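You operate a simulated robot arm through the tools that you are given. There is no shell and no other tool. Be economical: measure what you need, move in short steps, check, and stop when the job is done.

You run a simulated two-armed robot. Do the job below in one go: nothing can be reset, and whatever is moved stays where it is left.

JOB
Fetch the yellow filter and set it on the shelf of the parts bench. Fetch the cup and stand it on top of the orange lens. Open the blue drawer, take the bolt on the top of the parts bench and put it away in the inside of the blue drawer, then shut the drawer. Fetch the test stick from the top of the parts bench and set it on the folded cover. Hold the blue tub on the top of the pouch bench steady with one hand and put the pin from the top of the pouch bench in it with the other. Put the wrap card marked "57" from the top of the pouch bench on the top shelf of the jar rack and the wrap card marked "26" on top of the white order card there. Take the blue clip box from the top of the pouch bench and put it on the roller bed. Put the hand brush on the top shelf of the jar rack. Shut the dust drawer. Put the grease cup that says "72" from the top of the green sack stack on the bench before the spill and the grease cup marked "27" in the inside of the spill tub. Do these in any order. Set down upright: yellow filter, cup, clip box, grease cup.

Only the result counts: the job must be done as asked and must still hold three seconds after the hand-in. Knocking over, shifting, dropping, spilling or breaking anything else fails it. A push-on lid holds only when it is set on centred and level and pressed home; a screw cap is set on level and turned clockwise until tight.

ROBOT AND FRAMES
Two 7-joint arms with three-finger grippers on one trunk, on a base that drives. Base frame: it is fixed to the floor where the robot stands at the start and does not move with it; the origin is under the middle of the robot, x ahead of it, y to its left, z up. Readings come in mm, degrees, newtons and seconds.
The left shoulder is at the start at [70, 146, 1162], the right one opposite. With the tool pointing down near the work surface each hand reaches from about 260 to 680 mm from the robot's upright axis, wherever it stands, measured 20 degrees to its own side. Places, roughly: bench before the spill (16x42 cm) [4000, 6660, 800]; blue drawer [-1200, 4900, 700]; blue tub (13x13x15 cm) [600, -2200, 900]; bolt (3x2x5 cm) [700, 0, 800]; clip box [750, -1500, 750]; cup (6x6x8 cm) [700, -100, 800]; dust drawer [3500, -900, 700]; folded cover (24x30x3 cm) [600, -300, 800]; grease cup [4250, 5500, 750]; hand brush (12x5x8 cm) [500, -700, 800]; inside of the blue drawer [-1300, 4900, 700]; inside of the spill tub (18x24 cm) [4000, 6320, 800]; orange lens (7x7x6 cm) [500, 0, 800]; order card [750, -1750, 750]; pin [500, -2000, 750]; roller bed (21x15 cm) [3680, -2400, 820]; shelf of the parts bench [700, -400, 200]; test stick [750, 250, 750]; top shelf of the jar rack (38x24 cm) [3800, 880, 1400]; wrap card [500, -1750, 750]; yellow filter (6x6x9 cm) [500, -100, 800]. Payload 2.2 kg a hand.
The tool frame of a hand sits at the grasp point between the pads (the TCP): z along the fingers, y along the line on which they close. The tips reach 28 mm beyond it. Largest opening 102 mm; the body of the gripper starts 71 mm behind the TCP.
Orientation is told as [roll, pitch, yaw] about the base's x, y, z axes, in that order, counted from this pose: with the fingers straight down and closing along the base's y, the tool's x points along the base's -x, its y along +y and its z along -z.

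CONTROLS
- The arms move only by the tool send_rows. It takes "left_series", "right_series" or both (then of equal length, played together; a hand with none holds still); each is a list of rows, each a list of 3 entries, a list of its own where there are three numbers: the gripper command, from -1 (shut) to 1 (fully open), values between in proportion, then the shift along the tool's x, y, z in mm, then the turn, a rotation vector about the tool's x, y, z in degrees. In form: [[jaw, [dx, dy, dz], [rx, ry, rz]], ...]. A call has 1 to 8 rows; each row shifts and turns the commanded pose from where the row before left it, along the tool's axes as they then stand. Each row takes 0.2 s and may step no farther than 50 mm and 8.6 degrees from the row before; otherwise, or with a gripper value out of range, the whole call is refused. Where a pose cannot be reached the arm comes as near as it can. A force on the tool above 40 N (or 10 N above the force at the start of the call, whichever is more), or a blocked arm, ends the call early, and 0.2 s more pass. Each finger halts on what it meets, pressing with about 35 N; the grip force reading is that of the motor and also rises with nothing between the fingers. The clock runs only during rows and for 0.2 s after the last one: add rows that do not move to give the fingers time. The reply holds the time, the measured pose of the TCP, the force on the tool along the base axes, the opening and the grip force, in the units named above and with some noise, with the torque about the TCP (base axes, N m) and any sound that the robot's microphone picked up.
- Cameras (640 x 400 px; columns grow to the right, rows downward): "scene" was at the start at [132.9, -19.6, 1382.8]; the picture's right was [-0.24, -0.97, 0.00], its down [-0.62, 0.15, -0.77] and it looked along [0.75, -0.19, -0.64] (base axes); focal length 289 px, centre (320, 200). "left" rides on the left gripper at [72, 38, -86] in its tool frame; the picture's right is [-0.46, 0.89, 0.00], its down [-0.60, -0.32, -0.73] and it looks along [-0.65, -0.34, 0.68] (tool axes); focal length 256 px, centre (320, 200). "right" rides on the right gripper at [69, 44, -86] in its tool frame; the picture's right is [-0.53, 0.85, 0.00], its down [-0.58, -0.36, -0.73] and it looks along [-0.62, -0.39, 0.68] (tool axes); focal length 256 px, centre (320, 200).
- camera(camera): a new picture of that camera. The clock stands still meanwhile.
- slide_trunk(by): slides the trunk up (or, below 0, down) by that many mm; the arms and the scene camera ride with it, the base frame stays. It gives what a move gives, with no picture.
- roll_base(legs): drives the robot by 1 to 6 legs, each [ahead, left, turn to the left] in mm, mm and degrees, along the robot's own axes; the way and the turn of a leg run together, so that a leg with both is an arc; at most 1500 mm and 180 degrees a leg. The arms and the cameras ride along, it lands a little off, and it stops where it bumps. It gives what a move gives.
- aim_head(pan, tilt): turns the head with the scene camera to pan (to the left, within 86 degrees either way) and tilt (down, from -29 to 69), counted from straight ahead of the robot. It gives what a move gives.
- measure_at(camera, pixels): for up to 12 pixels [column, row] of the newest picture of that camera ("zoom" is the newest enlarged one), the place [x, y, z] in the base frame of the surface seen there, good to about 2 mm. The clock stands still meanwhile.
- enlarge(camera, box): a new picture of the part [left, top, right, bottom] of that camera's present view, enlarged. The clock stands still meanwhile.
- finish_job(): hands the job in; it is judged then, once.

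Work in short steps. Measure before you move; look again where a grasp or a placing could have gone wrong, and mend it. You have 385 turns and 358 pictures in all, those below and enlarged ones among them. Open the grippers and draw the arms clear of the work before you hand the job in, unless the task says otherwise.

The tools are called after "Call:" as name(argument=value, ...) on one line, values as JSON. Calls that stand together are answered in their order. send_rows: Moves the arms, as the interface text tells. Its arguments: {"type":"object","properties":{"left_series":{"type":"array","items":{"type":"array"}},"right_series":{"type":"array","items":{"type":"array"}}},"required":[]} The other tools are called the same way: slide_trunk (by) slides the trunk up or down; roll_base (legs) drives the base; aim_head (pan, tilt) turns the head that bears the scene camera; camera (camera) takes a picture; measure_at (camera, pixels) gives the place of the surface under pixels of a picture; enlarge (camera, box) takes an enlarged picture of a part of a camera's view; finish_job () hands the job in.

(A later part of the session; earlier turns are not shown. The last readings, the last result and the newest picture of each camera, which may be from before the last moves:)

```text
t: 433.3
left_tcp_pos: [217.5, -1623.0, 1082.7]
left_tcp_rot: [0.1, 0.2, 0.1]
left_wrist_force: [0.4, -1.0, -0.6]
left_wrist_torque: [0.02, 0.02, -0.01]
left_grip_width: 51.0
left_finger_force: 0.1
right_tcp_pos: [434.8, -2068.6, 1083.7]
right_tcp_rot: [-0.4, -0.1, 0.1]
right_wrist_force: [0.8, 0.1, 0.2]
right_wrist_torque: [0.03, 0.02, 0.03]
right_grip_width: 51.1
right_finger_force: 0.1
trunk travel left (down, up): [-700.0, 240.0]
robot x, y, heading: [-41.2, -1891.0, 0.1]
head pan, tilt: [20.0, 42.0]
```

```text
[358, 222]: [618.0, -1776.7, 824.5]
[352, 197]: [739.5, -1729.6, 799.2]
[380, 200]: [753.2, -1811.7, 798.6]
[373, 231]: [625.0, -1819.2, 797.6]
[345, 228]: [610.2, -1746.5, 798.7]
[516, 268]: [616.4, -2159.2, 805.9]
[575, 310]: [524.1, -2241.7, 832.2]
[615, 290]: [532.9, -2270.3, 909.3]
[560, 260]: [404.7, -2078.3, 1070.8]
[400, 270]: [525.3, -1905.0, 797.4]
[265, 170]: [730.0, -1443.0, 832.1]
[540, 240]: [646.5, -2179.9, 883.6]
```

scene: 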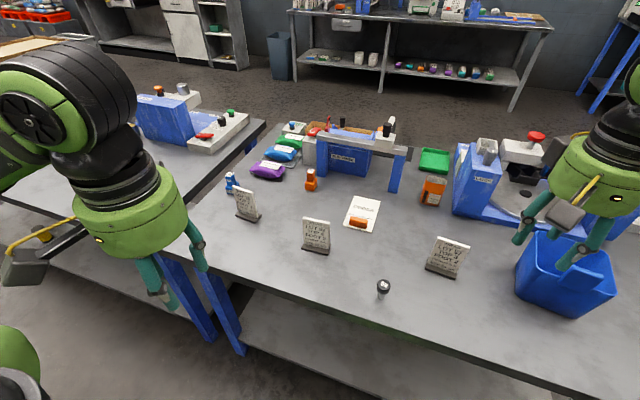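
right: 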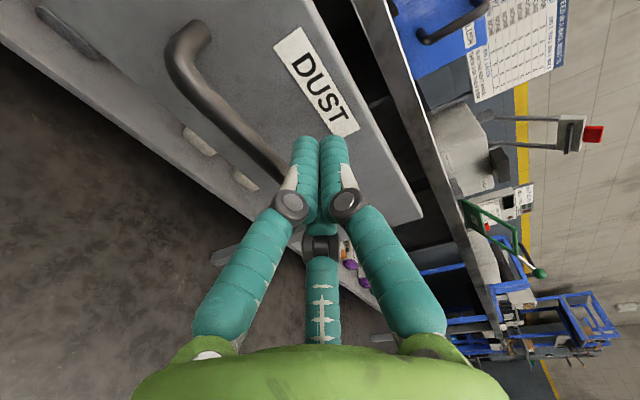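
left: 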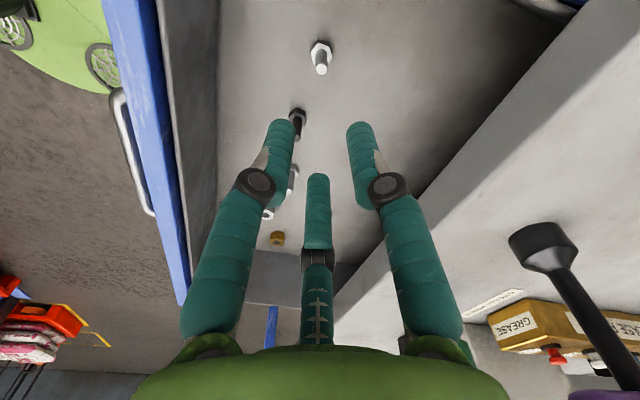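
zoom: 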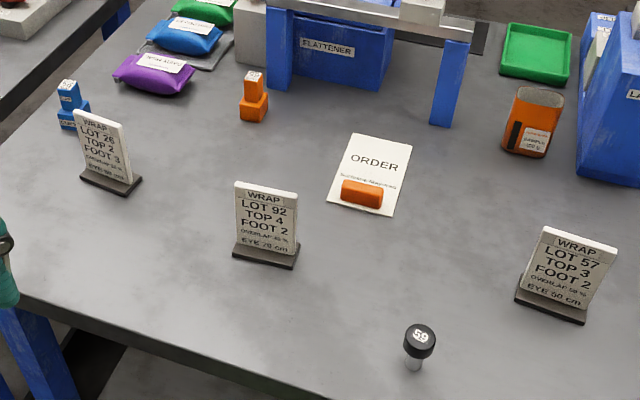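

Order card centre ≈(682,-1777) with an orange block at its near end; clip box ≈(632,-1378). First tub + pin: move the right hand over toward the tub to view it.

Call:
send_rows(right_series=[[0, [-25, -30, 0], [0, 0, 0]], [0, [-25, -30, 0], [0, 0, 0]], [0, [-25, -30, 0], [0, 0, 0]], [0, [-25, -30, 0], [0, 0, 0]], [0, [0, 0, 0], [0, 0, 0]]])

Call:
aim_head(pan=-15, tilt=45)

Call:
camera(camera="scene")

Call:
camera(camera="right")

```text
t: 434.5
left_tcp_pos: [216.4, -1623.1, 1082.8]
left_tcp_rot: [-0.1, 0.2, 0.1]
left_wrist_force: [-0.9, 1.4, 0.3]
left_wrist_torque: [-0.01, -0.02, 0.0]
left_grip_width: 51.2
left_finger_force: 0.1
right_tcp_pos: [534.9, -2189.9, 1085.6]
right_tcp_rot: [-0.3, -0.2, 0.1]
right_wrist_force: [0.5, -0.8, 0.5]
right_wrist_torque: [-0.01, -0.01, 0.03]
right_grip_width: 51.2
right_finger_force: 0.1
trunk travel left (down, up): [-700.0, 240.0]
robot x, y, heading: [-41.6, -1893.0, 0.1]
head pan, tilt: [20.0, 42.0]
```

```text
t: 435.5
left_tcp_pos: [217.0, -1623.1, 1082.3]
left_tcp_rot: [0.1, 0.1, 0.1]
left_wrist_force: [-0.4, -1.1, 0.0]
left_wrist_torque: [-0.03, -0.02, -0.01]
left_grip_width: 51.2
left_finger_force: 0.0
right_tcp_pos: [535.1, -2190.2, 1087.0]
right_tcp_rot: [-0.3, -0.1, -0.1]
right_wrist_force: [0.2, 0.1, -0.2]
right_wrist_torque: [0.03, 0.0, -0.02]
right_grip_width: 51.0
right_finger_force: 0.0
trunk travel left (down, up): [-700.0, 240.0]
robot x, y, heading: [-41.9, -1892.6, 0.1]
head pan, tilt: [-15.0, 45.0]
```

```text
209 pictures are left
```

scene: 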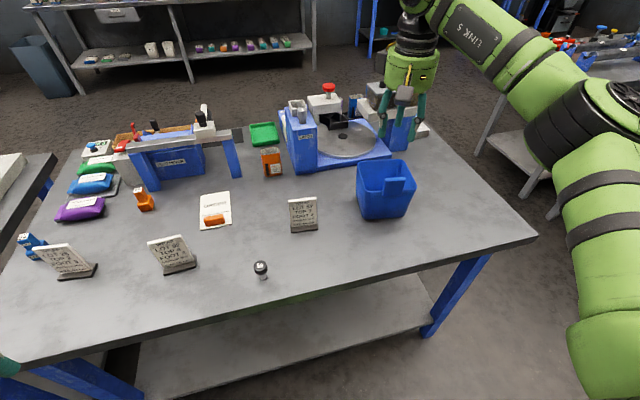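

```text
208 pictures are left
```

right: 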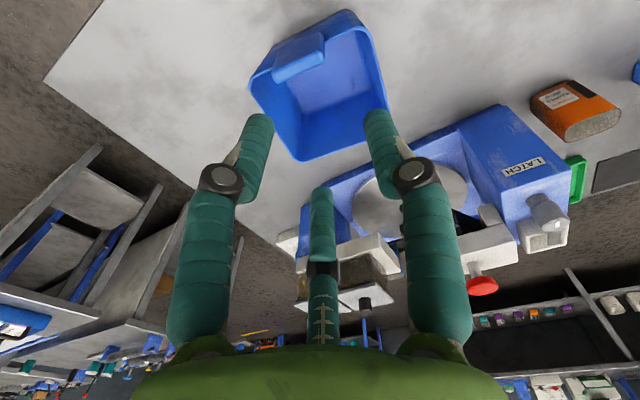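

Call:
measure_at(camera="right", pixels=[[252, 82], [346, 14], [386, 103], [298, 158], [300, 62], [275, 70], [323, 42], [330, 110], [275, 120], [365, 60]])

Call:
enlarge(camera="right", box=[220, 0, 420, 180])

Call:
enlarge(camera="scene", box=[320, 130, 460, 240])

```text
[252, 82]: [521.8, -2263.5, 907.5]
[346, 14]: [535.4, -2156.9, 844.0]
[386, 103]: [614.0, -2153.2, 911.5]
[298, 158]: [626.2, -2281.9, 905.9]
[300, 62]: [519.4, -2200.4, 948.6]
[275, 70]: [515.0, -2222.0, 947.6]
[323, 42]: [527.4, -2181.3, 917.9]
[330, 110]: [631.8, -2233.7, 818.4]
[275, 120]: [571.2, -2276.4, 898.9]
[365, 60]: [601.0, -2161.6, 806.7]
```

```text
2.22 times, centred on (320, 90) of right
```

zoom: 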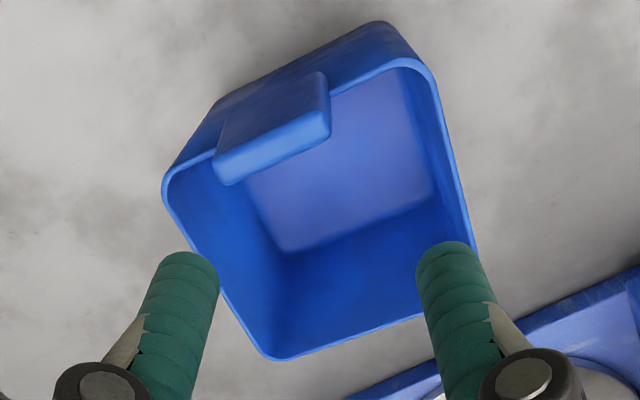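

```text
3.64 times, centred on (390, 185) of scene
```

zoom: 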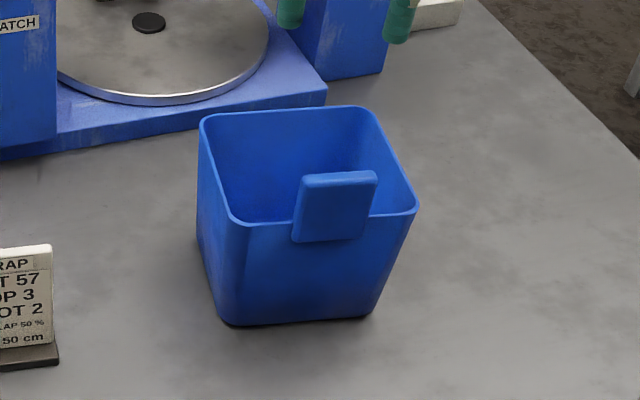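

The tub has an upright grip tab on its near wall (top z≈948). Measure the tab's faces.

Call:
measure_at(camera="zoom", pixels=[[335, 210], [340, 176], [305, 185], [372, 185], [320, 235], [350, 230], [300, 270], [225, 215], [410, 205], [375, 112], [205, 122]])

Call:
measure_at(camera="right", pixels=[[290, 75], [315, 60], [280, 62], [300, 50], [310, 40], [318, 50], [278, 78]])

```text
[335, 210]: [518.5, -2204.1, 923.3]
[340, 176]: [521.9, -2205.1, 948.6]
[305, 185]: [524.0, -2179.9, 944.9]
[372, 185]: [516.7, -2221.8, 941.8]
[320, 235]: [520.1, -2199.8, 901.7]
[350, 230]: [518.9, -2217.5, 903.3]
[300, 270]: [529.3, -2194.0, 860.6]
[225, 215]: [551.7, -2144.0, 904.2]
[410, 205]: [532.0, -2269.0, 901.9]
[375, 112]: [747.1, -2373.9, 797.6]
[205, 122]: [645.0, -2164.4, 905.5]
```

```text
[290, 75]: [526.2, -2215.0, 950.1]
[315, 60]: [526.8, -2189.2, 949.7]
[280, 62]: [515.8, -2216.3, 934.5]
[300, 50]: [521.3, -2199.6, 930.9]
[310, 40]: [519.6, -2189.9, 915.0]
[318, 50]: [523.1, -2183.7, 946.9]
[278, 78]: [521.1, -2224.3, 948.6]
```

Tab centre ≈(525,-2202), ~10 mm thick, normal ≈10° off x. Turn the right hand to yaw ≈−100.

Call:
send_rows(right_series=[[0, [0, 0, 0], [0, 0, 8.5]], [0, [0, 0, 0], [0, 0, 8.5]], [0, [0, 0, 0], [0, 0, 8.5]], [0, [0, 0, 0], [0, 0, 8.5]], [0, [0, 0, 0], [0, 0, 8.5]], [0, [0, 0, 0], [0, 0, 8.5]], [0, [0, 0, 0], [0, 0, 8.5]], [0, [0, 0, 0], [0, 0, 8.5]]])

Call:
send_rows(right_series=[[0, [0, 0, 0], [0, 0, 8.5]], [0, [0, 0, 0], [0, 0, 8.5]], [0, [0, 0, 0], [0, 0, 8.5]], [0, [0, 0, 0], [0, 0, 6.5]], [0, [0, 0, 0], [0, 0, 0]]])

Call:
camera(camera="right")

```text
t: 437.3
left_tcp_pos: [217.9, -1623.8, 1082.2]
left_tcp_rot: [0.1, 0.3, 0.1]
left_wrist_force: [-0.1, 0.4, 0.0]
left_wrist_torque: [-0.01, -0.03, -0.03]
left_grip_width: 51.0
left_finger_force: 0.1
right_tcp_pos: [534.0, -2188.0, 1083.8]
right_tcp_rot: [0.1, -0.3, -68.2]
right_wrist_force: [-1.1, 0.0, 0.1]
right_wrist_torque: [-0.01, 0.0, -0.01]
right_grip_width: 51.1
right_finger_force: 0.0
trunk travel left (down, up): [-700.0, 240.0]
robot x, y, heading: [-37.6, -1892.0, -0.2]
head pan, tilt: [-15.0, 45.0]
```

```text
t: 438.5
left_tcp_pos: [216.1, -1623.5, 1081.6]
left_tcp_rot: [0.1, 0.1, 0.2]
left_wrist_force: [0.6, 0.4, 0.3]
left_wrist_torque: [-0.01, -0.03, 0.0]
left_grip_width: 50.9
left_finger_force: 0.0
right_tcp_pos: [534.0, -2187.4, 1084.2]
right_tcp_rot: [0.2, -0.2, -100.1]
right_wrist_force: [0.3, -0.3, 0.3]
right_wrist_torque: [0.01, -0.02, 0.0]
right_grip_width: 51.2
right_finger_force: 0.0
trunk travel left (down, up): [-700.0, 240.0]
robot x, y, heading: [-39.6, -1887.2, 0.1]
head pan, tilt: [-15.0, 45.0]
```

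```text
205 pictures are left
```

right: 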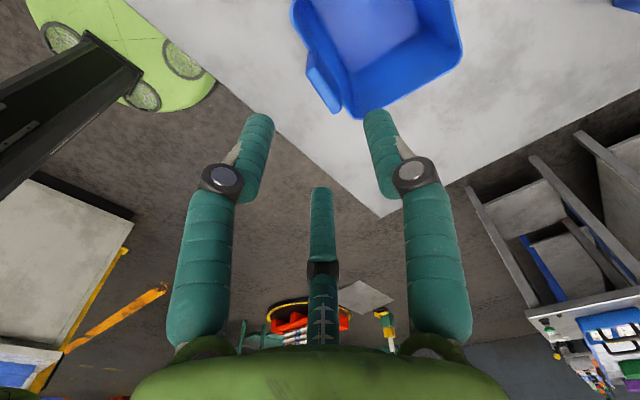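

Move over the tab and lower to z≈935 with a 66 mm opening.

Call:
send_rows(right_series=[[0.3, [-16.3, -8.2, 20], [0, 0, 0]], [0.3, [0, 0, 45], [0, 0, 0]], [0.3, [0, 0, 25], [0, 0, 0]], [0.3, [0, 0, 0], [0, 0, 0]]])

Call:
camera(camera="right")

Call:
enlarge(camera="scene", box=[300, 90, 480, 250])

```text
t: 439.5
left_tcp_pos: [216.6, -1623.3, 1082.8]
left_tcp_rot: [0.0, 0.2, 0.2]
left_wrist_force: [-0.2, 0.2, 0.1]
left_wrist_torque: [0.01, 0.0, -0.03]
left_grip_width: 51.1
left_finger_force: 0.1
right_tcp_pos: [524.7, -2202.2, 995.3]
right_tcp_rot: [0.4, -0.2, -99.9]
right_wrist_force: [0.6, 0.4, -0.1]
right_wrist_torque: [-0.03, -0.01, 0.0]
right_grip_width: 66.4
right_finger_force: 0.1
trunk travel left (down, up): [-700.0, 240.0]
robot x, y, heading: [-41.9, -1891.3, 0.0]
head pan, tilt: [-15.0, 45.0]
```

```text
204 pictures are left
```

right: 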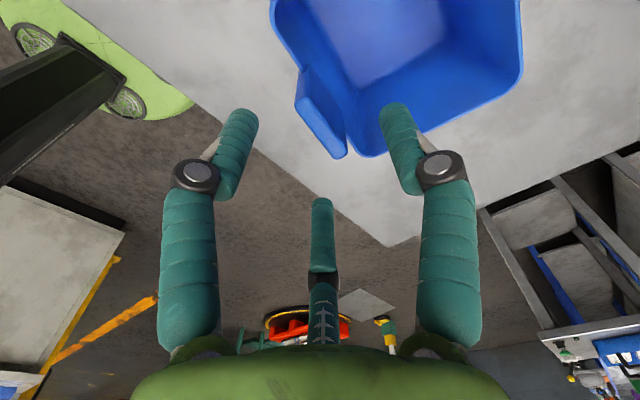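

```text
2.50 times, centred on (390, 170) of scene
```

zoom: 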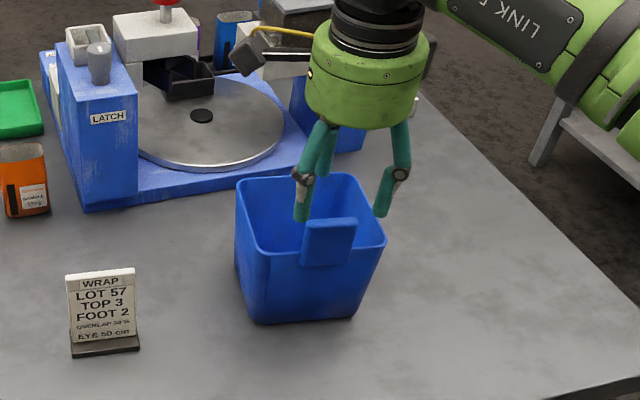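

Lower to z≈935.

Call:
send_rows(right_series=[[0.3, [0, 0, 30], [0, 0, 0]], [0.3, [0, 0, 30], [0, 0, 0]], [0.3, [0, 0, 0], [0, 0, 0]]])

Call:
camera(camera="right")

```text
t: 440.3
left_tcp_pos: [217.9, -1625.0, 1080.9]
left_tcp_rot: [-0.1, 0.2, 0.1]
left_wrist_force: [-0.7, -0.4, 0.3]
left_wrist_torque: [-0.03, 0.02, 0.01]
left_grip_width: 50.6
left_finger_force: 0.2
right_tcp_pos: [525.5, -2203.1, 935.6]
right_tcp_rot: [0.3, -0.2, -100.0]
right_wrist_force: [-0.7, -0.8, 0.2]
right_wrist_torque: [-0.03, -0.02, 0.0]
right_grip_width: 66.4
right_finger_force: 0.1
trunk travel left (down, up): [-700.0, 240.0]
robot x, y, heading: [-45.4, -1889.2, 0.1]
head pan, tilt: [-15.0, 45.0]
```

```text
202 pictures are left
```

right: 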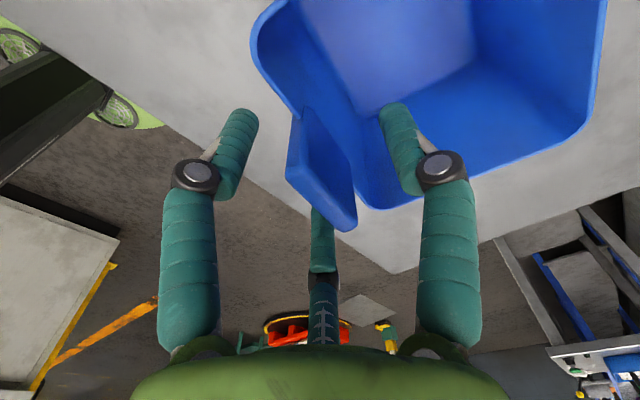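

Tab is centred. Close on it.

Call:
send_rows(right_series=[[-0.4, [0, 0, 0], [0, 0, 0]], [-0.8, [0, 0, 0], [0, 0, 0]], [-1, [0, 0, 0], [0, 0, 0]], [-1, [0, 0, 0], [0, 0, 0]]])

Call:
camera(camera="right")

```text
t: 441.3
left_tcp_pos: [217.0, -1624.1, 1081.9]
left_tcp_rot: [0.1, 0.2, 0.1]
left_wrist_force: [0.3, 0.1, -0.9]
left_wrist_torque: [-0.02, -0.01, -0.01]
left_grip_width: 51.0
left_finger_force: 0.0
right_tcp_pos: [524.4, -2202.6, 935.5]
right_tcp_rot: [0.1, -0.3, -100.0]
right_wrist_force: [0.0, 0.0, 0.3]
right_wrist_torque: [-0.02, -0.01, 0.03]
right_grip_width: 16.3
right_finger_force: 35.6
trunk travel left (down, up): [-700.0, 240.0]
robot x, y, heading: [-41.6, -1886.5, -0.1]
head pan, tilt: [-15.0, 45.0]
```

```text
201 pictures are left
```

right: 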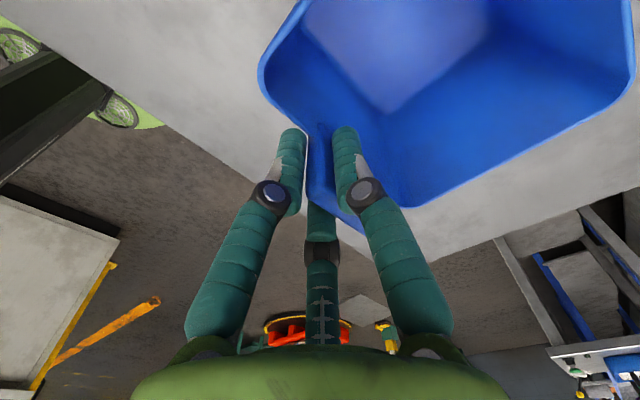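

Held, but from this stance the left hand can't reach the tub. Release, raise, and drive ahead 80 / right 190 for a better stance.

Call:
send_rows(right_series=[[0, [0, 0, 0], [0, 0, 0]], [0.3, [0, 0, 0], [0, 0, 0]], [0.3, [0, 0, -35], [0, 0, 0]], [0.3, [0, 0, -45], [0, 0, 0]], [0.3, [0, 0, -20], [0, 0, 0]]])

Call:
roll_base(legs=[[80, -190, 0]])

Call:
aim_head(pan=0, tilt=48)

Call:
camera(camera="scene")

```text
t: 442.5
left_tcp_pos: [216.7, -1624.3, 1082.7]
left_tcp_rot: [-0.1, 0.2, 0.1]
left_wrist_force: [-0.1, 0.1, 0.0]
left_wrist_torque: [0.01, 0.02, -0.01]
left_grip_width: 51.0
left_finger_force: 0.2
right_tcp_pos: [523.4, -2202.7, 1036.7]
right_tcp_rot: [0.1, -0.2, -100.0]
right_wrist_force: [0.3, 0.6, 0.1]
right_wrist_torque: [-0.02, 0.01, 0.03]
right_grip_width: 66.3
right_finger_force: 0.1
trunk travel left (down, up): [-700.0, 240.0]
robot x, y, heading: [-40.6, -1891.9, -0.2]
head pan, tilt: [-15.0, 45.0]
```

```text
t: 444.1
left_tcp_pos: [296.8, -1813.3, 1083.0]
left_tcp_rot: [0.0, 0.3, 0.4]
left_wrist_force: [0.3, 0.4, 0.2]
left_wrist_torque: [0.0, 0.0, -0.01]
left_grip_width: 50.9
left_finger_force: 0.1
right_tcp_pos: [604.7, -2390.7, 1036.8]
right_tcp_rot: [0.2, -0.3, -99.7]
right_wrist_force: [0.9, 0.2, -0.2]
right_wrist_torque: [0.0, -0.02, -0.01]
right_grip_width: 66.4
right_finger_force: 0.0
trunk travel left (down, up): [-700.0, 240.0]
robot x, y, heading: [39.7, -2079.5, 0.3]
head pan, tilt: [-15.0, 45.0]
```

```text
t: 444.9
left_tcp_pos: [297.1, -1814.6, 1082.6]
left_tcp_rot: [0.1, 0.2, 0.3]
left_wrist_force: [0.1, 0.2, 0.7]
left_wrist_torque: [0.0, 0.0, -0.02]
left_grip_width: 50.9
left_finger_force: 0.0
right_tcp_pos: [605.3, -2391.6, 1035.0]
right_tcp_rot: [0.3, -0.3, -99.7]
right_wrist_force: [-0.5, -0.7, 0.2]
right_wrist_torque: [0.03, -0.03, 0.01]
right_grip_width: 66.1
right_finger_force: 0.0
trunk travel left (down, up): [-700.0, 240.0]
robot x, y, heading: [41.0, -2079.7, 0.1]
head pan, tilt: [0.0, 48.0]
```

```text
200 pictures are left
```

scene: 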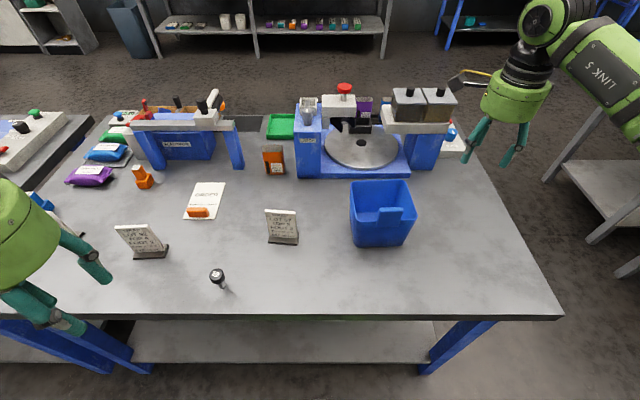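

Left hand to above the pin (218,275 in scene): go to about (437,-1875,950).

Call:
send_rows(left_series=[[0, [-28, -12.4, 26], [0, 0, 0]], [0, [-28, -12.4, 26], [0, 0, 0]], [0, [-28, -12.4, 26], [0, 0, 0]], [0, [-28, -12.4, 26], [0, 0, 0]], [0, [-28, -12.4, 26], [0, 0, 0]], [0, [0, 0, 0], [0, 0, 0]]])

Call:
camera(camera="left")

```text
t: 446.3
left_tcp_pos: [435.4, -1875.3, 950.2]
left_tcp_rot: [0.0, 0.2, 0.2]
left_wrist_force: [-1.3, 1.5, -0.4]
left_wrist_torque: [0.0, -0.01, 0.02]
left_grip_width: 51.3
left_finger_force: 0.1
right_tcp_pos: [604.3, -2391.5, 1038.1]
right_tcp_rot: [0.3, -0.2, -99.7]
right_wrist_force: [0.4, -1.6, 0.0]
right_wrist_torque: [0.0, -0.02, -0.03]
right_grip_width: 66.5
right_finger_force: 0.1
trunk travel left (down, up): [-700.0, 240.0]
robot x, y, heading: [41.4, -2080.6, 0.3]
head pan, tilt: [0.0, 48.0]
```

```text
199 pictures are left
```

left: 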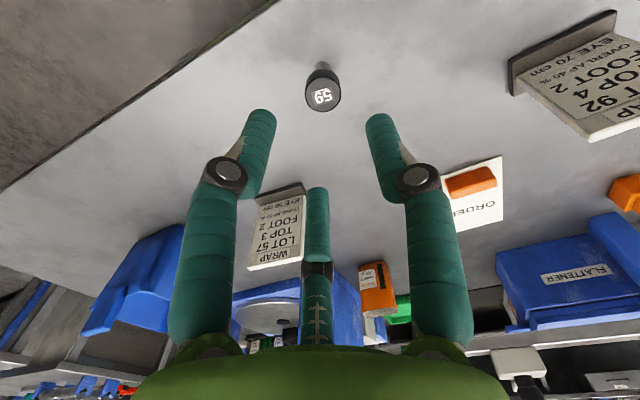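

Call:
measure_at(camera="left", pixels=[[323, 94], [308, 94], [338, 92], [323, 108], [322, 66]])

```text
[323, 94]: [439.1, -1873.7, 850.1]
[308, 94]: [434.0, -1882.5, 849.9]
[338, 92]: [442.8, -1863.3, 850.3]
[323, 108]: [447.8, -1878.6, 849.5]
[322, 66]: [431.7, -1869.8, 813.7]
```

Knob centre (439,-1873), top 850. Descend to z≈838 and grip.

Call:
send_rows(left_series=[[0, [-4, 2, 30], [0, 0, 0]], [0, [0, 0, 45], [0, 0, 0]], [0, [0, 0, 36], [0, 0, 0]], [0, [0, 0, 0], [0, 0, 0]], [-1, [0, 0, 0], [0, 0, 0]], [-1, [0, 0, 0], [0, 0, 0]], [-1, [0, 0, 0], [0, 0, 0]]])

Call:
camera(camera="left")

```text
t: 447.9
left_tcp_pos: [441.0, -1876.3, 841.2]
left_tcp_rot: [0.1, 0.2, 0.2]
left_wrist_force: [1.5, 0.0, 0.7]
left_wrist_torque: [-0.04, 0.0, -0.03]
left_grip_width: 25.4
left_finger_force: 34.6
right_tcp_pos: [604.6, -2392.1, 1036.7]
right_tcp_rot: [0.3, -0.2, -99.7]
right_wrist_force: [-0.2, 1.0, 0.3]
right_wrist_torque: [0.0, 0.02, 0.01]
right_grip_width: 66.2
right_finger_force: 0.0
trunk travel left (down, up): [-700.0, 240.0]
robot x, y, heading: [39.4, -2083.5, 0.3]
head pan, tilt: [0.0, 48.0]
```

```text
198 pictures are left
```

left: 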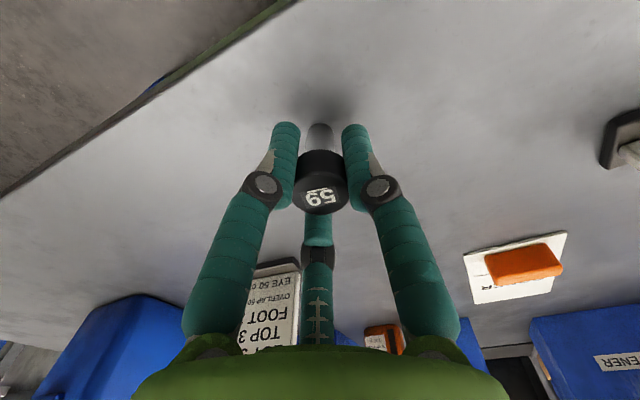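

Pin gripped. Lift it and bring the right hand back over the tub's tab together.

Call:
send_rows(left_series=[[-1, [0, 0, -40], [0, 0, 0]], [-1, [0, 0, -45], [0, 0, 0]], [-1, [0, 0, -45], [0, 0, 0]], [-1, [0, 0, -45], [0, 0, 0]], [-1, [0, 0, 0], [0, 0, 0]], [-1, [0, 0, 0], [0, 0, 0]]], right_series=[[0.3, [34.6, -22.1, 0], [0, 0, 0]], [0.3, [34.6, -22.1, 0], [0, 0, 0]], [0.3, [34.6, -22.1, 0], [0, 0, 0]], [0.3, [34.6, -22.1, 0], [0, 0, 0]], [0.3, [34.6, -22.1, 0], [0, 0, 0]], [0.3, [0, 0, 30], [0, 0, 0]]])

Call:
camera(camera="right")

Call:
camera(camera="scene")

```text
t: 449.3
left_tcp_pos: [442.9, -1874.7, 1015.5]
left_tcp_rot: [0.1, 0.4, 0.2]
left_wrist_force: [0.7, 0.0, -0.9]
left_wrist_torque: [0.01, 0.03, 0.0]
left_grip_width: 25.5
left_finger_force: 35.1
right_tcp_pos: [527.4, -2202.6, 1005.4]
right_tcp_rot: [0.1, -0.3, -99.7]
right_wrist_force: [-0.2, -0.9, 0.4]
right_wrist_torque: [0.05, -0.01, 0.0]
right_grip_width: 66.1
right_finger_force: 0.1
trunk travel left (down, up): [-700.0, 240.0]
robot x, y, heading: [40.5, -2079.9, -0.1]
head pan, tilt: [0.0, 48.0]
```

```text
197 pictures are left
```

right: 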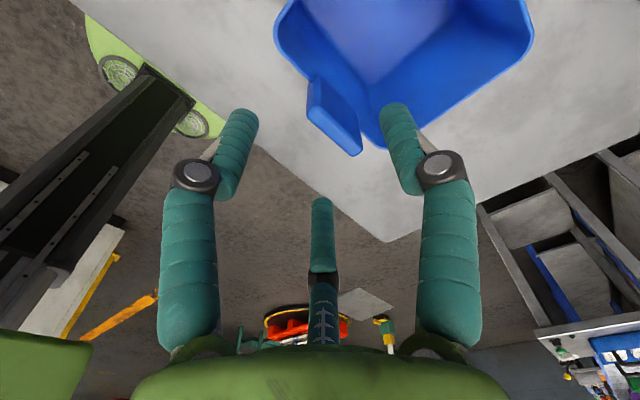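

```text
196 pictures are left
```

scene: 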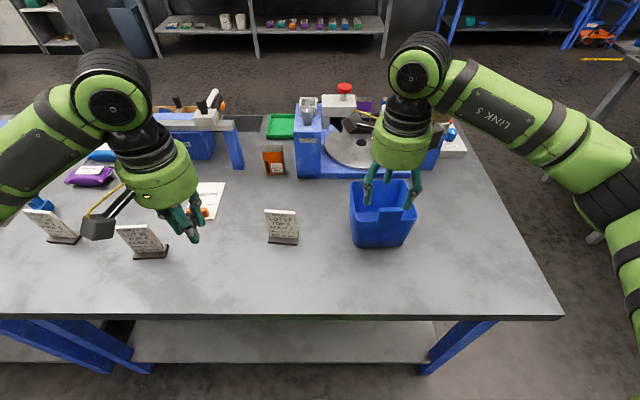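

Measure the tab's present place.

Call:
measure_at(camera="right", pixels=[[335, 122], [345, 150], [318, 85], [345, 105], [330, 130], [527, 60], [285, 45]])

```text
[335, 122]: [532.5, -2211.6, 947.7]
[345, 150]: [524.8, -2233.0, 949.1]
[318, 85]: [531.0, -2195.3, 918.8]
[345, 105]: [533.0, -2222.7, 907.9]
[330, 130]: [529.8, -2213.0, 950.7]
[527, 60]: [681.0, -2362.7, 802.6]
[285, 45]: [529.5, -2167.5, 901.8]
```

The tub shifted ~(+5,−10) mm on release; I'll regrip at the tab's present centre and correct it.

Call:
send_rows(right_series=[[0.3, [-9.2, 2, 0], [0, 0, 0]], [0.3, [0, 0, 35], [0, 0, 0]], [0.3, [0, 0, 35], [0, 0, 0]], [0.3, [0, 0, 0], [0, 0, 0]], [-0.4, [0, 0, 0], [0, 0, 0]], [-1, [0, 0, 0], [0, 0, 0]], [-1, [0, 0, 0], [0, 0, 0]], [-1, [0, 0, 0], [0, 0, 0]]])

Call:
camera(camera="right")

```text
t: 451.1
left_tcp_pos: [441.3, -1872.9, 1016.5]
left_tcp_rot: [0.1, 0.2, 0.3]
left_wrist_force: [0.6, 0.9, -0.1]
left_wrist_torque: [-0.02, 0.01, 0.02]
left_grip_width: 25.5
left_finger_force: 34.9
right_tcp_pos: [528.8, -2210.9, 934.6]
right_tcp_rot: [0.2, -0.2, -99.7]
right_wrist_force: [0.4, -0.7, 0.6]
right_wrist_torque: [-0.01, 0.05, 0.03]
right_grip_width: 16.1
right_finger_force: 34.7
trunk travel left (down, up): [-700.0, 240.0]
robot x, y, heading: [37.1, -2083.4, 0.5]
head pan, tilt: [0.0, 48.0]
```

```text
195 pictures are left
```

right: 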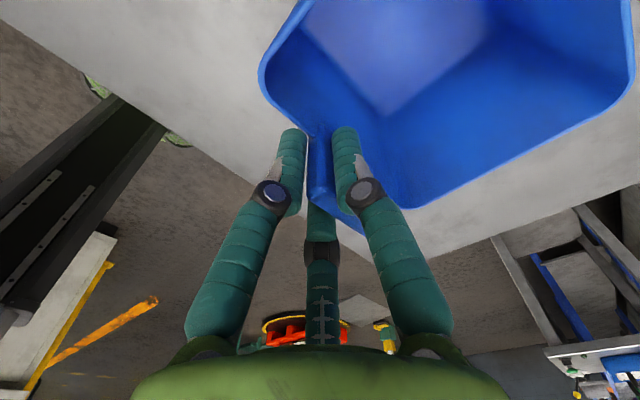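

Held. Slide the tub back by (−4,+9) mm.

Call:
send_rows(right_series=[[-1, [4.1, -2.7, 0], [0, 0, 0]], [-1, [4.1, -2.7, 0], [0, 0, 0]], [-1, [0, 0, 0], [0, 0, 0]]])

```text
t: 451.9
left_tcp_pos: [441.6, -1874.0, 1014.9]
left_tcp_rot: [0.1, 0.2, 0.4]
left_wrist_force: [0.1, -0.2, -0.5]
left_wrist_torque: [-0.01, -0.04, -0.01]
left_grip_width: 25.5
left_finger_force: 35.4
right_tcp_pos: [522.2, -2202.8, 935.1]
right_tcp_rot: [0.3, -0.2, -99.7]
right_wrist_force: [0.4, -0.4, -0.1]
right_wrist_torque: [-0.03, -0.05, 0.05]
right_grip_width: 16.3
right_finger_force: 35.0
trunk travel left (down, up): [-700.0, 240.0]
robot x, y, heading: [36.8, -2080.4, 0.5]
head pan, tilt: [0.0, 48.0]
```

Tilt the left hand 42° (fingers toward −y) and measure the machine behind the tub for clearance.

Call:
send_rows(left_series=[[-1, [0, 0, 0], [8.5, 0, 0]], [-1, [0, 0, 0], [8.5, 0, 0]], [-1, [0, 0, 0], [8.5, 0, 0]], [-1, [0, 0, 0], [8.5, 0, 0]], [-1, [0, 0, 0], [8.5, 0, 0]], [-1, [0, 0, 0], [0, 0, 0]]])

Call:
camera(camera="scene")

Call:
measure_at(camera="scene", pixels=[[308, 103], [300, 120], [322, 165], [344, 88], [325, 112], [355, 190], [410, 205], [352, 235], [280, 215], [370, 215]])

```text
t: 453.3
left_tcp_pos: [441.7, -1874.2, 1015.5]
left_tcp_rot: [-42.5, 0.1, 0.3]
left_wrist_force: [0.0, -0.2, -1.2]
left_wrist_torque: [0.02, 0.02, 0.01]
left_grip_width: 25.4
left_finger_force: 35.0
right_tcp_pos: [522.5, -2202.5, 934.6]
right_tcp_rot: [0.3, -0.2, -99.8]
right_wrist_force: [0.6, 0.2, 0.6]
right_wrist_torque: [0.01, -0.04, 0.02]
right_grip_width: 15.9
right_finger_force: 35.3
trunk travel left (down, up): [-700.0, 240.0]
robot x, y, heading: [43.0, -2079.0, 0.3]
head pan, tilt: [0.0, 48.0]
```

```text
194 pictures are left
```

scene: 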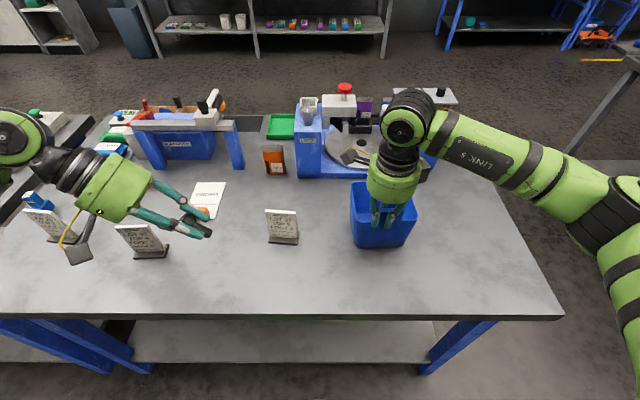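

```text
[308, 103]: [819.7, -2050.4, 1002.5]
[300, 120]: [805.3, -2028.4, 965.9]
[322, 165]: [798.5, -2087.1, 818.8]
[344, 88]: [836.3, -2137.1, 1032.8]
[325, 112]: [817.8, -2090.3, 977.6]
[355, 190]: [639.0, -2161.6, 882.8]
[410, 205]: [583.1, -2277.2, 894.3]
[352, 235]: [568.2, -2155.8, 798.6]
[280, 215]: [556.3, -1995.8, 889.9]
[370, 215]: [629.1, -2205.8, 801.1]
```

To avoid hand-to-hand collision, I regrip the tab with the right hand leaning away (tilt 25° about its closing axis). Release and rise first.

Call:
send_rows(right_series=[[-0.3, [0, 0, 0], [0, 0, 0]], [0.3, [0, 0, 0], [0, 0, 0]], [0.3, [0, 0, -35], [0, 0, 0]], [0.3, [0, 0, -25], [0, 0, 0]], [0.3, [0, 0, 0], [0, 8.3, 0]], [0.3, [0, 0, 0], [0, 8.3, 0]], [0.3, [0, 0, 0], [0, 8.3, 0]], [0.3, [0, 0, 0], [0, 0, 0]]])

Call:
camera(camera="right")

Call:
enlarge(camera="scene", box=[300, 80, 500, 260])

```text
t: 455.1
left_tcp_pos: [441.6, -1871.8, 1016.6]
left_tcp_rot: [-42.5, 0.2, 0.3]
left_wrist_force: [-0.7, -0.4, -1.6]
left_wrist_torque: [-0.01, -0.01, -0.02]
left_grip_width: 25.7
left_finger_force: 34.8
right_tcp_pos: [522.7, -2202.2, 995.0]
right_tcp_rot: [0.3, 24.8, -99.5]
right_wrist_force: [-0.2, 0.1, 0.9]
right_wrist_torque: [0.0, 0.0, -0.01]
right_grip_width: 66.2
right_finger_force: 0.0
trunk travel left (down, up): [-700.0, 240.0]
robot x, y, heading: [41.1, -2082.0, 0.1]
head pan, tilt: [0.0, 48.0]
```

```text
193 pictures are left
```

right: 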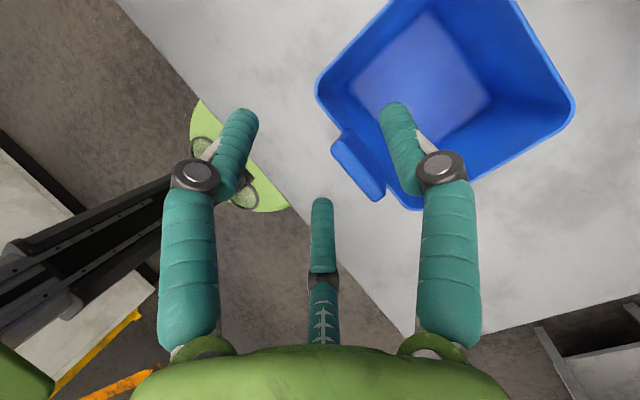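

```text
2.22 times, centred on (400, 170) of scene
```

zoom: 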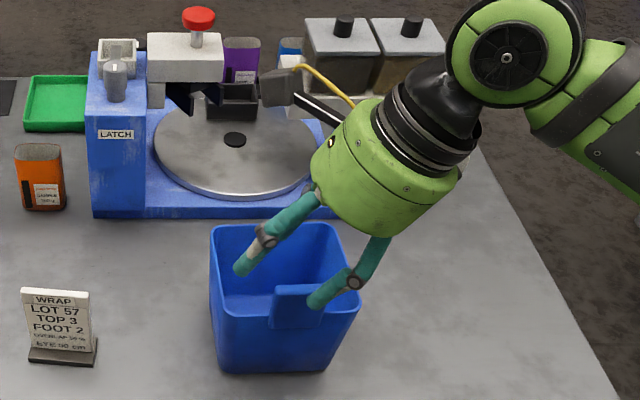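

The hands' camera boxes would meet there. Better: hold the tub's right wall with yaw ≈−10. Straighten and turn the right hand.

Call:
send_rows(right_series=[[0.3, [0, 0, -20], [0, -8.3, 0]], [0.3, [0, 0, -20], [0, -8.3, 0]], [0.3, [0, 0, 0], [0, -8.3, 0]], [0.3, [0, 0, 0], [0, 0, -8.5]], [0.3, [0, 0, 0], [0, 0, -8.5]], [0.3, [0, 0, 0], [0, 0, -8.5]], [0.3, [0, 0, 0], [0, 0, -8.5]], [0.3, [0, 0, 0], [0, 0, -8.5]]])

Call:
send_rows(right_series=[[0.3, [0, 0, 0], [0, 0, -8.5]], [0.3, [0, 0, 0], [0, 0, -8.5]], [0.3, [0, 0, 0], [0, 0, -8.5]], [0.3, [0, 0, 0], [0, 0, -8.5]], [0.3, [0, 0, 0], [0, 0, -8.5]], [0.3, [0, 0, 0], [0, 0, -4.5]], [0.3, [0, 0, 0], [0, 0, 0]]])

Call:
camera(camera="right")

```text
t: 456.9
left_tcp_pos: [442.0, -1872.8, 1014.8]
left_tcp_rot: [-42.4, 0.2, 0.3]
left_wrist_force: [0.6, -0.1, -0.3]
left_wrist_torque: [0.01, 0.04, 0.01]
left_grip_width: 25.4
left_finger_force: 34.8
right_tcp_pos: [520.0, -2214.9, 1032.0]
right_tcp_rot: [0.0, -0.3, -57.1]
right_wrist_force: [-0.9, -0.1, 0.0]
right_wrist_torque: [0.01, 0.0, 0.0]
right_grip_width: 66.3
right_finger_force: 0.1
trunk travel left (down, up): [-700.0, 240.0]
robot x, y, heading: [39.2, -2077.5, 0.3]
head pan, tilt: [0.0, 48.0]
```

```text
t: 458.5
left_tcp_pos: [440.6, -1872.4, 1015.9]
left_tcp_rot: [-42.3, 0.2, 0.4]
left_wrist_force: [0.5, 0.4, -0.6]
left_wrist_torque: [0.02, 0.03, 0.02]
left_grip_width: 25.3
left_finger_force: 35.0
right_tcp_pos: [520.6, -2216.5, 1032.7]
right_tcp_rot: [-0.2, -0.2, -10.1]
right_wrist_force: [-0.6, -0.6, -0.3]
right_wrist_torque: [-0.01, 0.03, -0.04]
right_grip_width: 66.2
right_finger_force: 0.1
trunk travel left (down, up): [-700.0, 240.0]
robot x, y, heading: [39.3, -2080.4, 0.1]
head pan, tilt: [0.0, 48.0]
```

```text
191 pictures are left
```

right: 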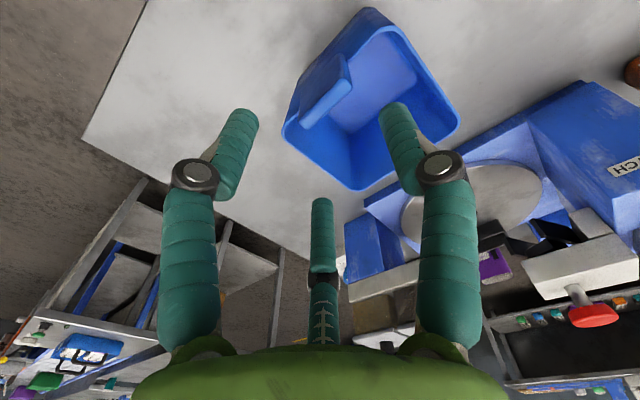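

Call:
measure_at(camera="right", pixels=[[288, 130], [318, 159], [350, 187], [365, 187], [455, 128], [330, 78], [345, 60], [305, 145]])

Call:
enlarge(camera="right", box=[260, 0, 480, 200])

```text
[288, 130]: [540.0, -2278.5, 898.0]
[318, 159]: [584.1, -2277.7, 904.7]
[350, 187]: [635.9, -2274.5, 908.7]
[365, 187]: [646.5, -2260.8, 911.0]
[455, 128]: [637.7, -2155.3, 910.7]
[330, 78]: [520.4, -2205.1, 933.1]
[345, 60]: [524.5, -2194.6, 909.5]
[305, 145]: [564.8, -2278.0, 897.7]
```

```text
2.00 times, centred on (370, 100) of right
```

zoom: 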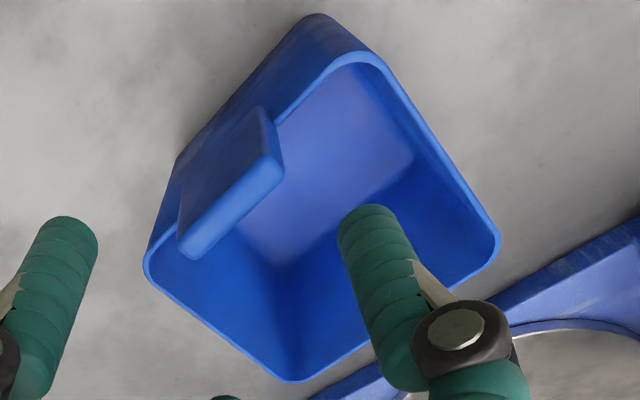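

The tub is now turned about +12° from how it stood (centre unchanged); I'll grip its right wall and turn it back. Align yaw to +2 and move over the wall.

Call:
send_rows(right_series=[[0.3, [0, 0, 0], [0, 0, -6.3]], [0.3, [0, 0, 0], [0, 0, -6.2]], [0.3, [-32.3, -30.6, 0], [0, 0, 0]], [0.3, [-32.4, -30.6, 0], [0, 0, 0]], [0.3, [0, 0, 40], [0, 0, 0]], [0.3, [0, 0, 20], [0, 0, 0]], [0.3, [0, 0, 0], [0, 0, 0]]])

Call:
camera(camera="right")

```text
t: 460.1
left_tcp_pos: [440.5, -1871.9, 1015.1]
left_tcp_rot: [-42.4, 0.2, 0.3]
left_wrist_force: [0.7, 0.1, -0.4]
left_wrist_torque: [0.03, 0.03, 0.02]
left_grip_width: 25.4
left_finger_force: 34.5
right_tcp_pos: [585.7, -2276.3, 974.0]
right_tcp_rot: [-0.3, -0.3, 2.3]
right_wrist_force: [0.4, -0.8, -0.2]
right_wrist_torque: [-0.02, 0.0, -0.01]
right_grip_width: 66.1
right_finger_force: 0.0
trunk travel left (down, up): [-700.0, 240.0]
robot x, y, heading: [38.9, -2078.8, 0.1]
head pan, tilt: [0.0, 48.0]
```

```text
189 pictures are left
```

right: 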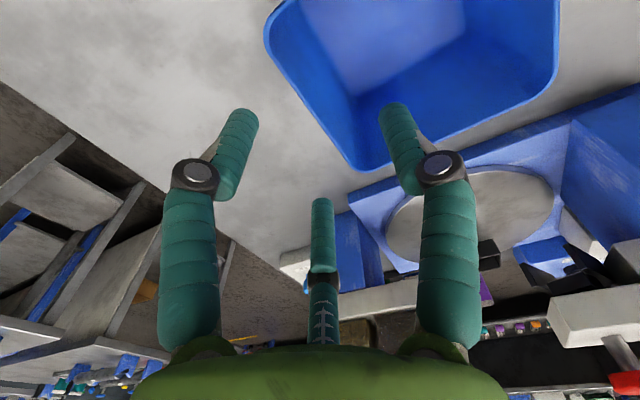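

The wall passes right under the TCP. Lower to z≈900 and close.

Call:
send_rows(right_series=[[0.3, [0, 0, 35], [0, 0, 0]], [0.3, [0, 0, 37], [0, 0, 0]], [0.3, [0, 0, 0], [0, 0, 0]], [-0.5, [0, 0, 0], [0, 0, 0]], [-1, [0, 0, 0], [0, 0, 0]], [-1, [0, 0, 0], [0, 0, 0]], [-1, [0, 0, 0], [0, 0, 0]]])

Call:
camera(camera="right")

Call:
camera(camera="scene")

```text
t: 461.7
left_tcp_pos: [439.4, -1872.0, 1016.9]
left_tcp_rot: [-42.4, 0.0, 0.3]
left_wrist_force: [-0.5, 0.4, -0.6]
left_wrist_torque: [-0.02, 0.01, -0.03]
left_grip_width: 25.4
left_finger_force: 35.5
right_tcp_pos: [585.8, -2273.1, 903.3]
right_tcp_rot: [-0.2, -0.6, 2.3]
right_wrist_force: [3.1, 3.0, 13.9]
right_wrist_torque: [2.07, -0.2, -0.25]
right_grip_width: 8.1
right_finger_force: 34.6
trunk travel left (down, up): [-700.0, 240.0]
robot x, y, heading: [39.7, -2083.4, 0.1]
head pan, tilt: [0.0, 48.0]
```

```text
188 pictures are left
```

right: 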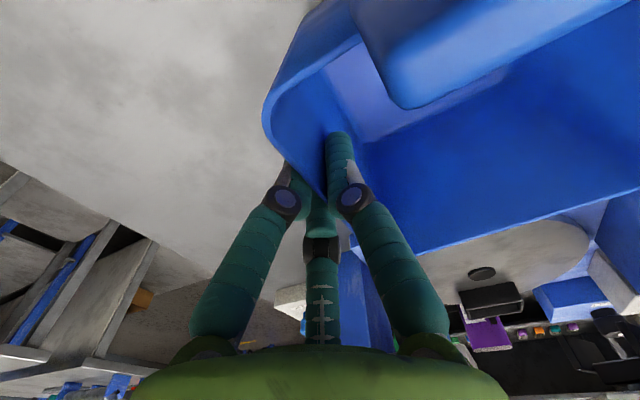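

```text
187 pictures are left
```

scene: 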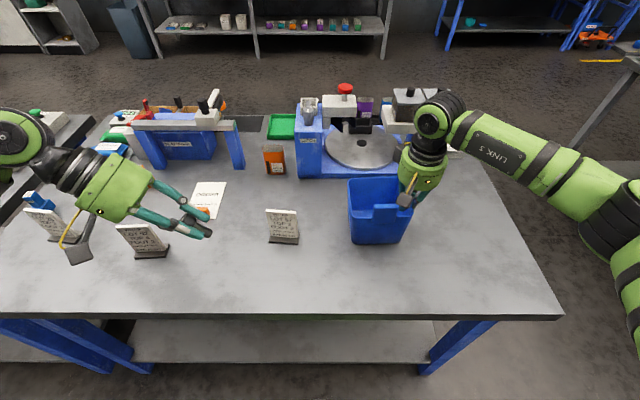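

Check the tub's rim is level while held.

Call:
measure_at(camera="scene", pixels=[[350, 183], [353, 210], [352, 242], [375, 247], [404, 243], [395, 181], [405, 215], [380, 225]])

Call:
enlarge(camera="scene", box=[320, 150, 450, 260])

```text
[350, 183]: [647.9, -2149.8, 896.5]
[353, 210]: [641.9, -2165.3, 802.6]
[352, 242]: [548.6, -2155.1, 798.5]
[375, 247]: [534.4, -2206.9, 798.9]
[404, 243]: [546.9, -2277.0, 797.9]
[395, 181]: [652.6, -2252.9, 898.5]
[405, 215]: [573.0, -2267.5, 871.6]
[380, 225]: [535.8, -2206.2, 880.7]
```

```text
3.64 times, centred on (385, 205) of scene
```

zoom: 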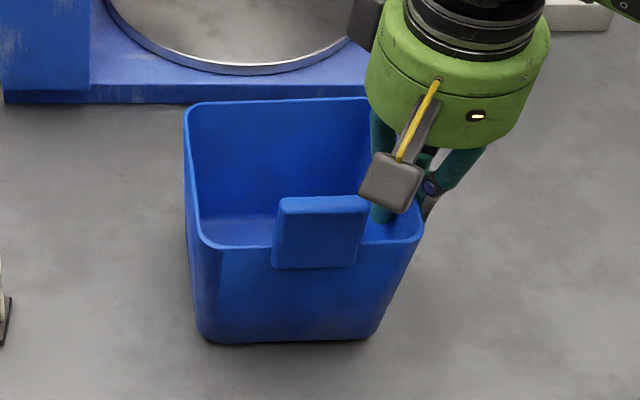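

Tub sits flat, held by its right wall. Relax 3 mm upward and turn it back −12° about its centre.

Call:
send_rows(right_series=[[-1, [0, 0, -3], [0, 0, 0]], [-1, [4.3, 0.3, 0], [0, 0, 4]], [-1, [4.3, 0.3, 0], [0, 0, 4]], [-1, [4.3, 0.3, 0], [0, 0, 4]], [-1, [0, 0, 0], [0, 0, 0]]])

Call:
enlarge(camera="scene", box=[320, 150, 450, 260])

```text
t: 462.9
left_tcp_pos: [440.2, -1871.7, 1015.0]
left_tcp_rot: [-42.5, 0.1, 0.2]
left_wrist_force: [-0.3, 0.0, -1.3]
left_wrist_torque: [-0.03, 0.0, 0.01]
left_grip_width: 25.5
left_finger_force: 34.6
right_tcp_pos: [572.2, -2274.6, 904.9]
right_tcp_rot: [-0.4, -0.3, -9.8]
right_wrist_force: [-2.9, 2.2, 4.8]
right_wrist_torque: [0.85, -0.33, 0.35]
right_grip_width: 7.6
right_finger_force: 35.1
trunk travel left (down, up): [-700.0, 240.0]
robot x, y, heading: [39.2, -2082.3, 0.2]
head pan, tilt: [0.0, 48.0]
```

```text
3.64 times, centred on (385, 205) of scene
```

zoom: 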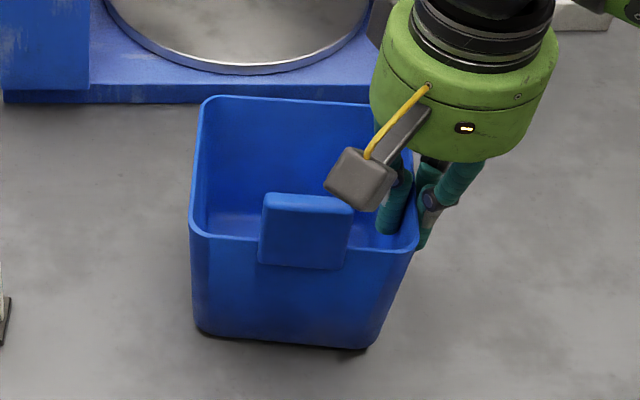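

Now carry the pin with the left hand over the tub: target (600,-2200,1000).

Call:
send_rows(left_series=[[-1, [-20, -28.9, 29.1], [0, 0, 0]], [-1, [-20, -28.9, 29.1], [0, 0, 0]], [-1, [-20, -28.9, 29.1], [0, 0, 0]], [-1, [-20, -28.9, 29.1], [0, 0, 0]], [-1, [-20, -28.9, 29.1], [0, 0, 0]], [-1, [-20, -28.9, 29.1], [0, 0, 0]], [-1, [-20, -28.9, 29.1], [0, 0, 0]]])

Call:
camera(camera="scene")

Call:
camera(camera="left")

```text
t: 464.5
left_tcp_pos: [582.5, -2162.2, 1002.0]
left_tcp_rot: [-42.2, 0.3, 0.4]
left_wrist_force: [0.1, 0.3, -0.3]
left_wrist_torque: [0.04, -0.03, 0.01]
left_grip_width: 25.6
left_finger_force: 34.8
right_tcp_pos: [574.4, -2275.6, 904.0]
right_tcp_rot: [0.0, -0.3, -9.7]
right_wrist_force: [-1.3, 0.6, 5.9]
right_wrist_torque: [0.79, -0.15, 0.26]
right_grip_width: 7.3
right_finger_force: 35.2
trunk travel left (down, up): [-700.0, 240.0]
robot x, y, heading: [41.2, -2082.5, 0.1]
head pan, tilt: [0.0, 48.0]
```

```text
184 pictures are left
```

scene: 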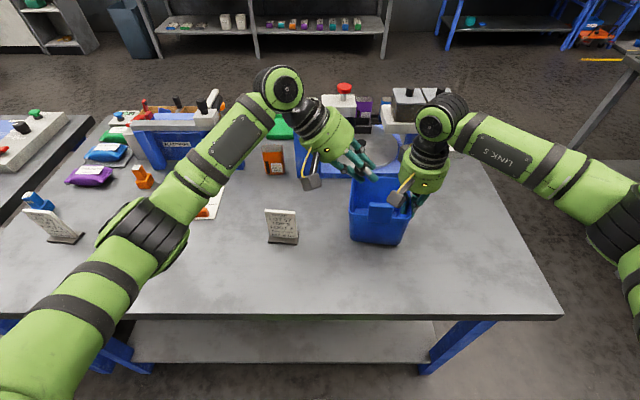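

```text
183 pictures are left
```

left: 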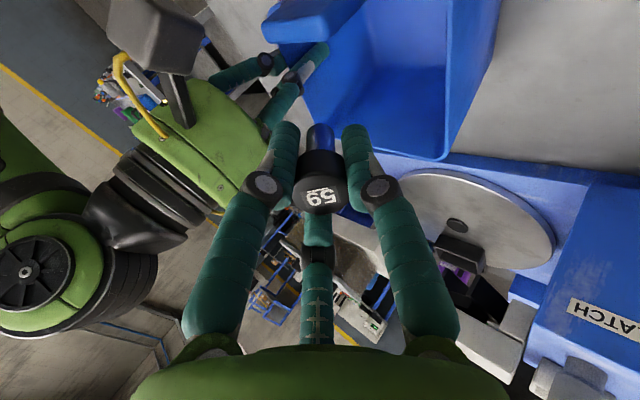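

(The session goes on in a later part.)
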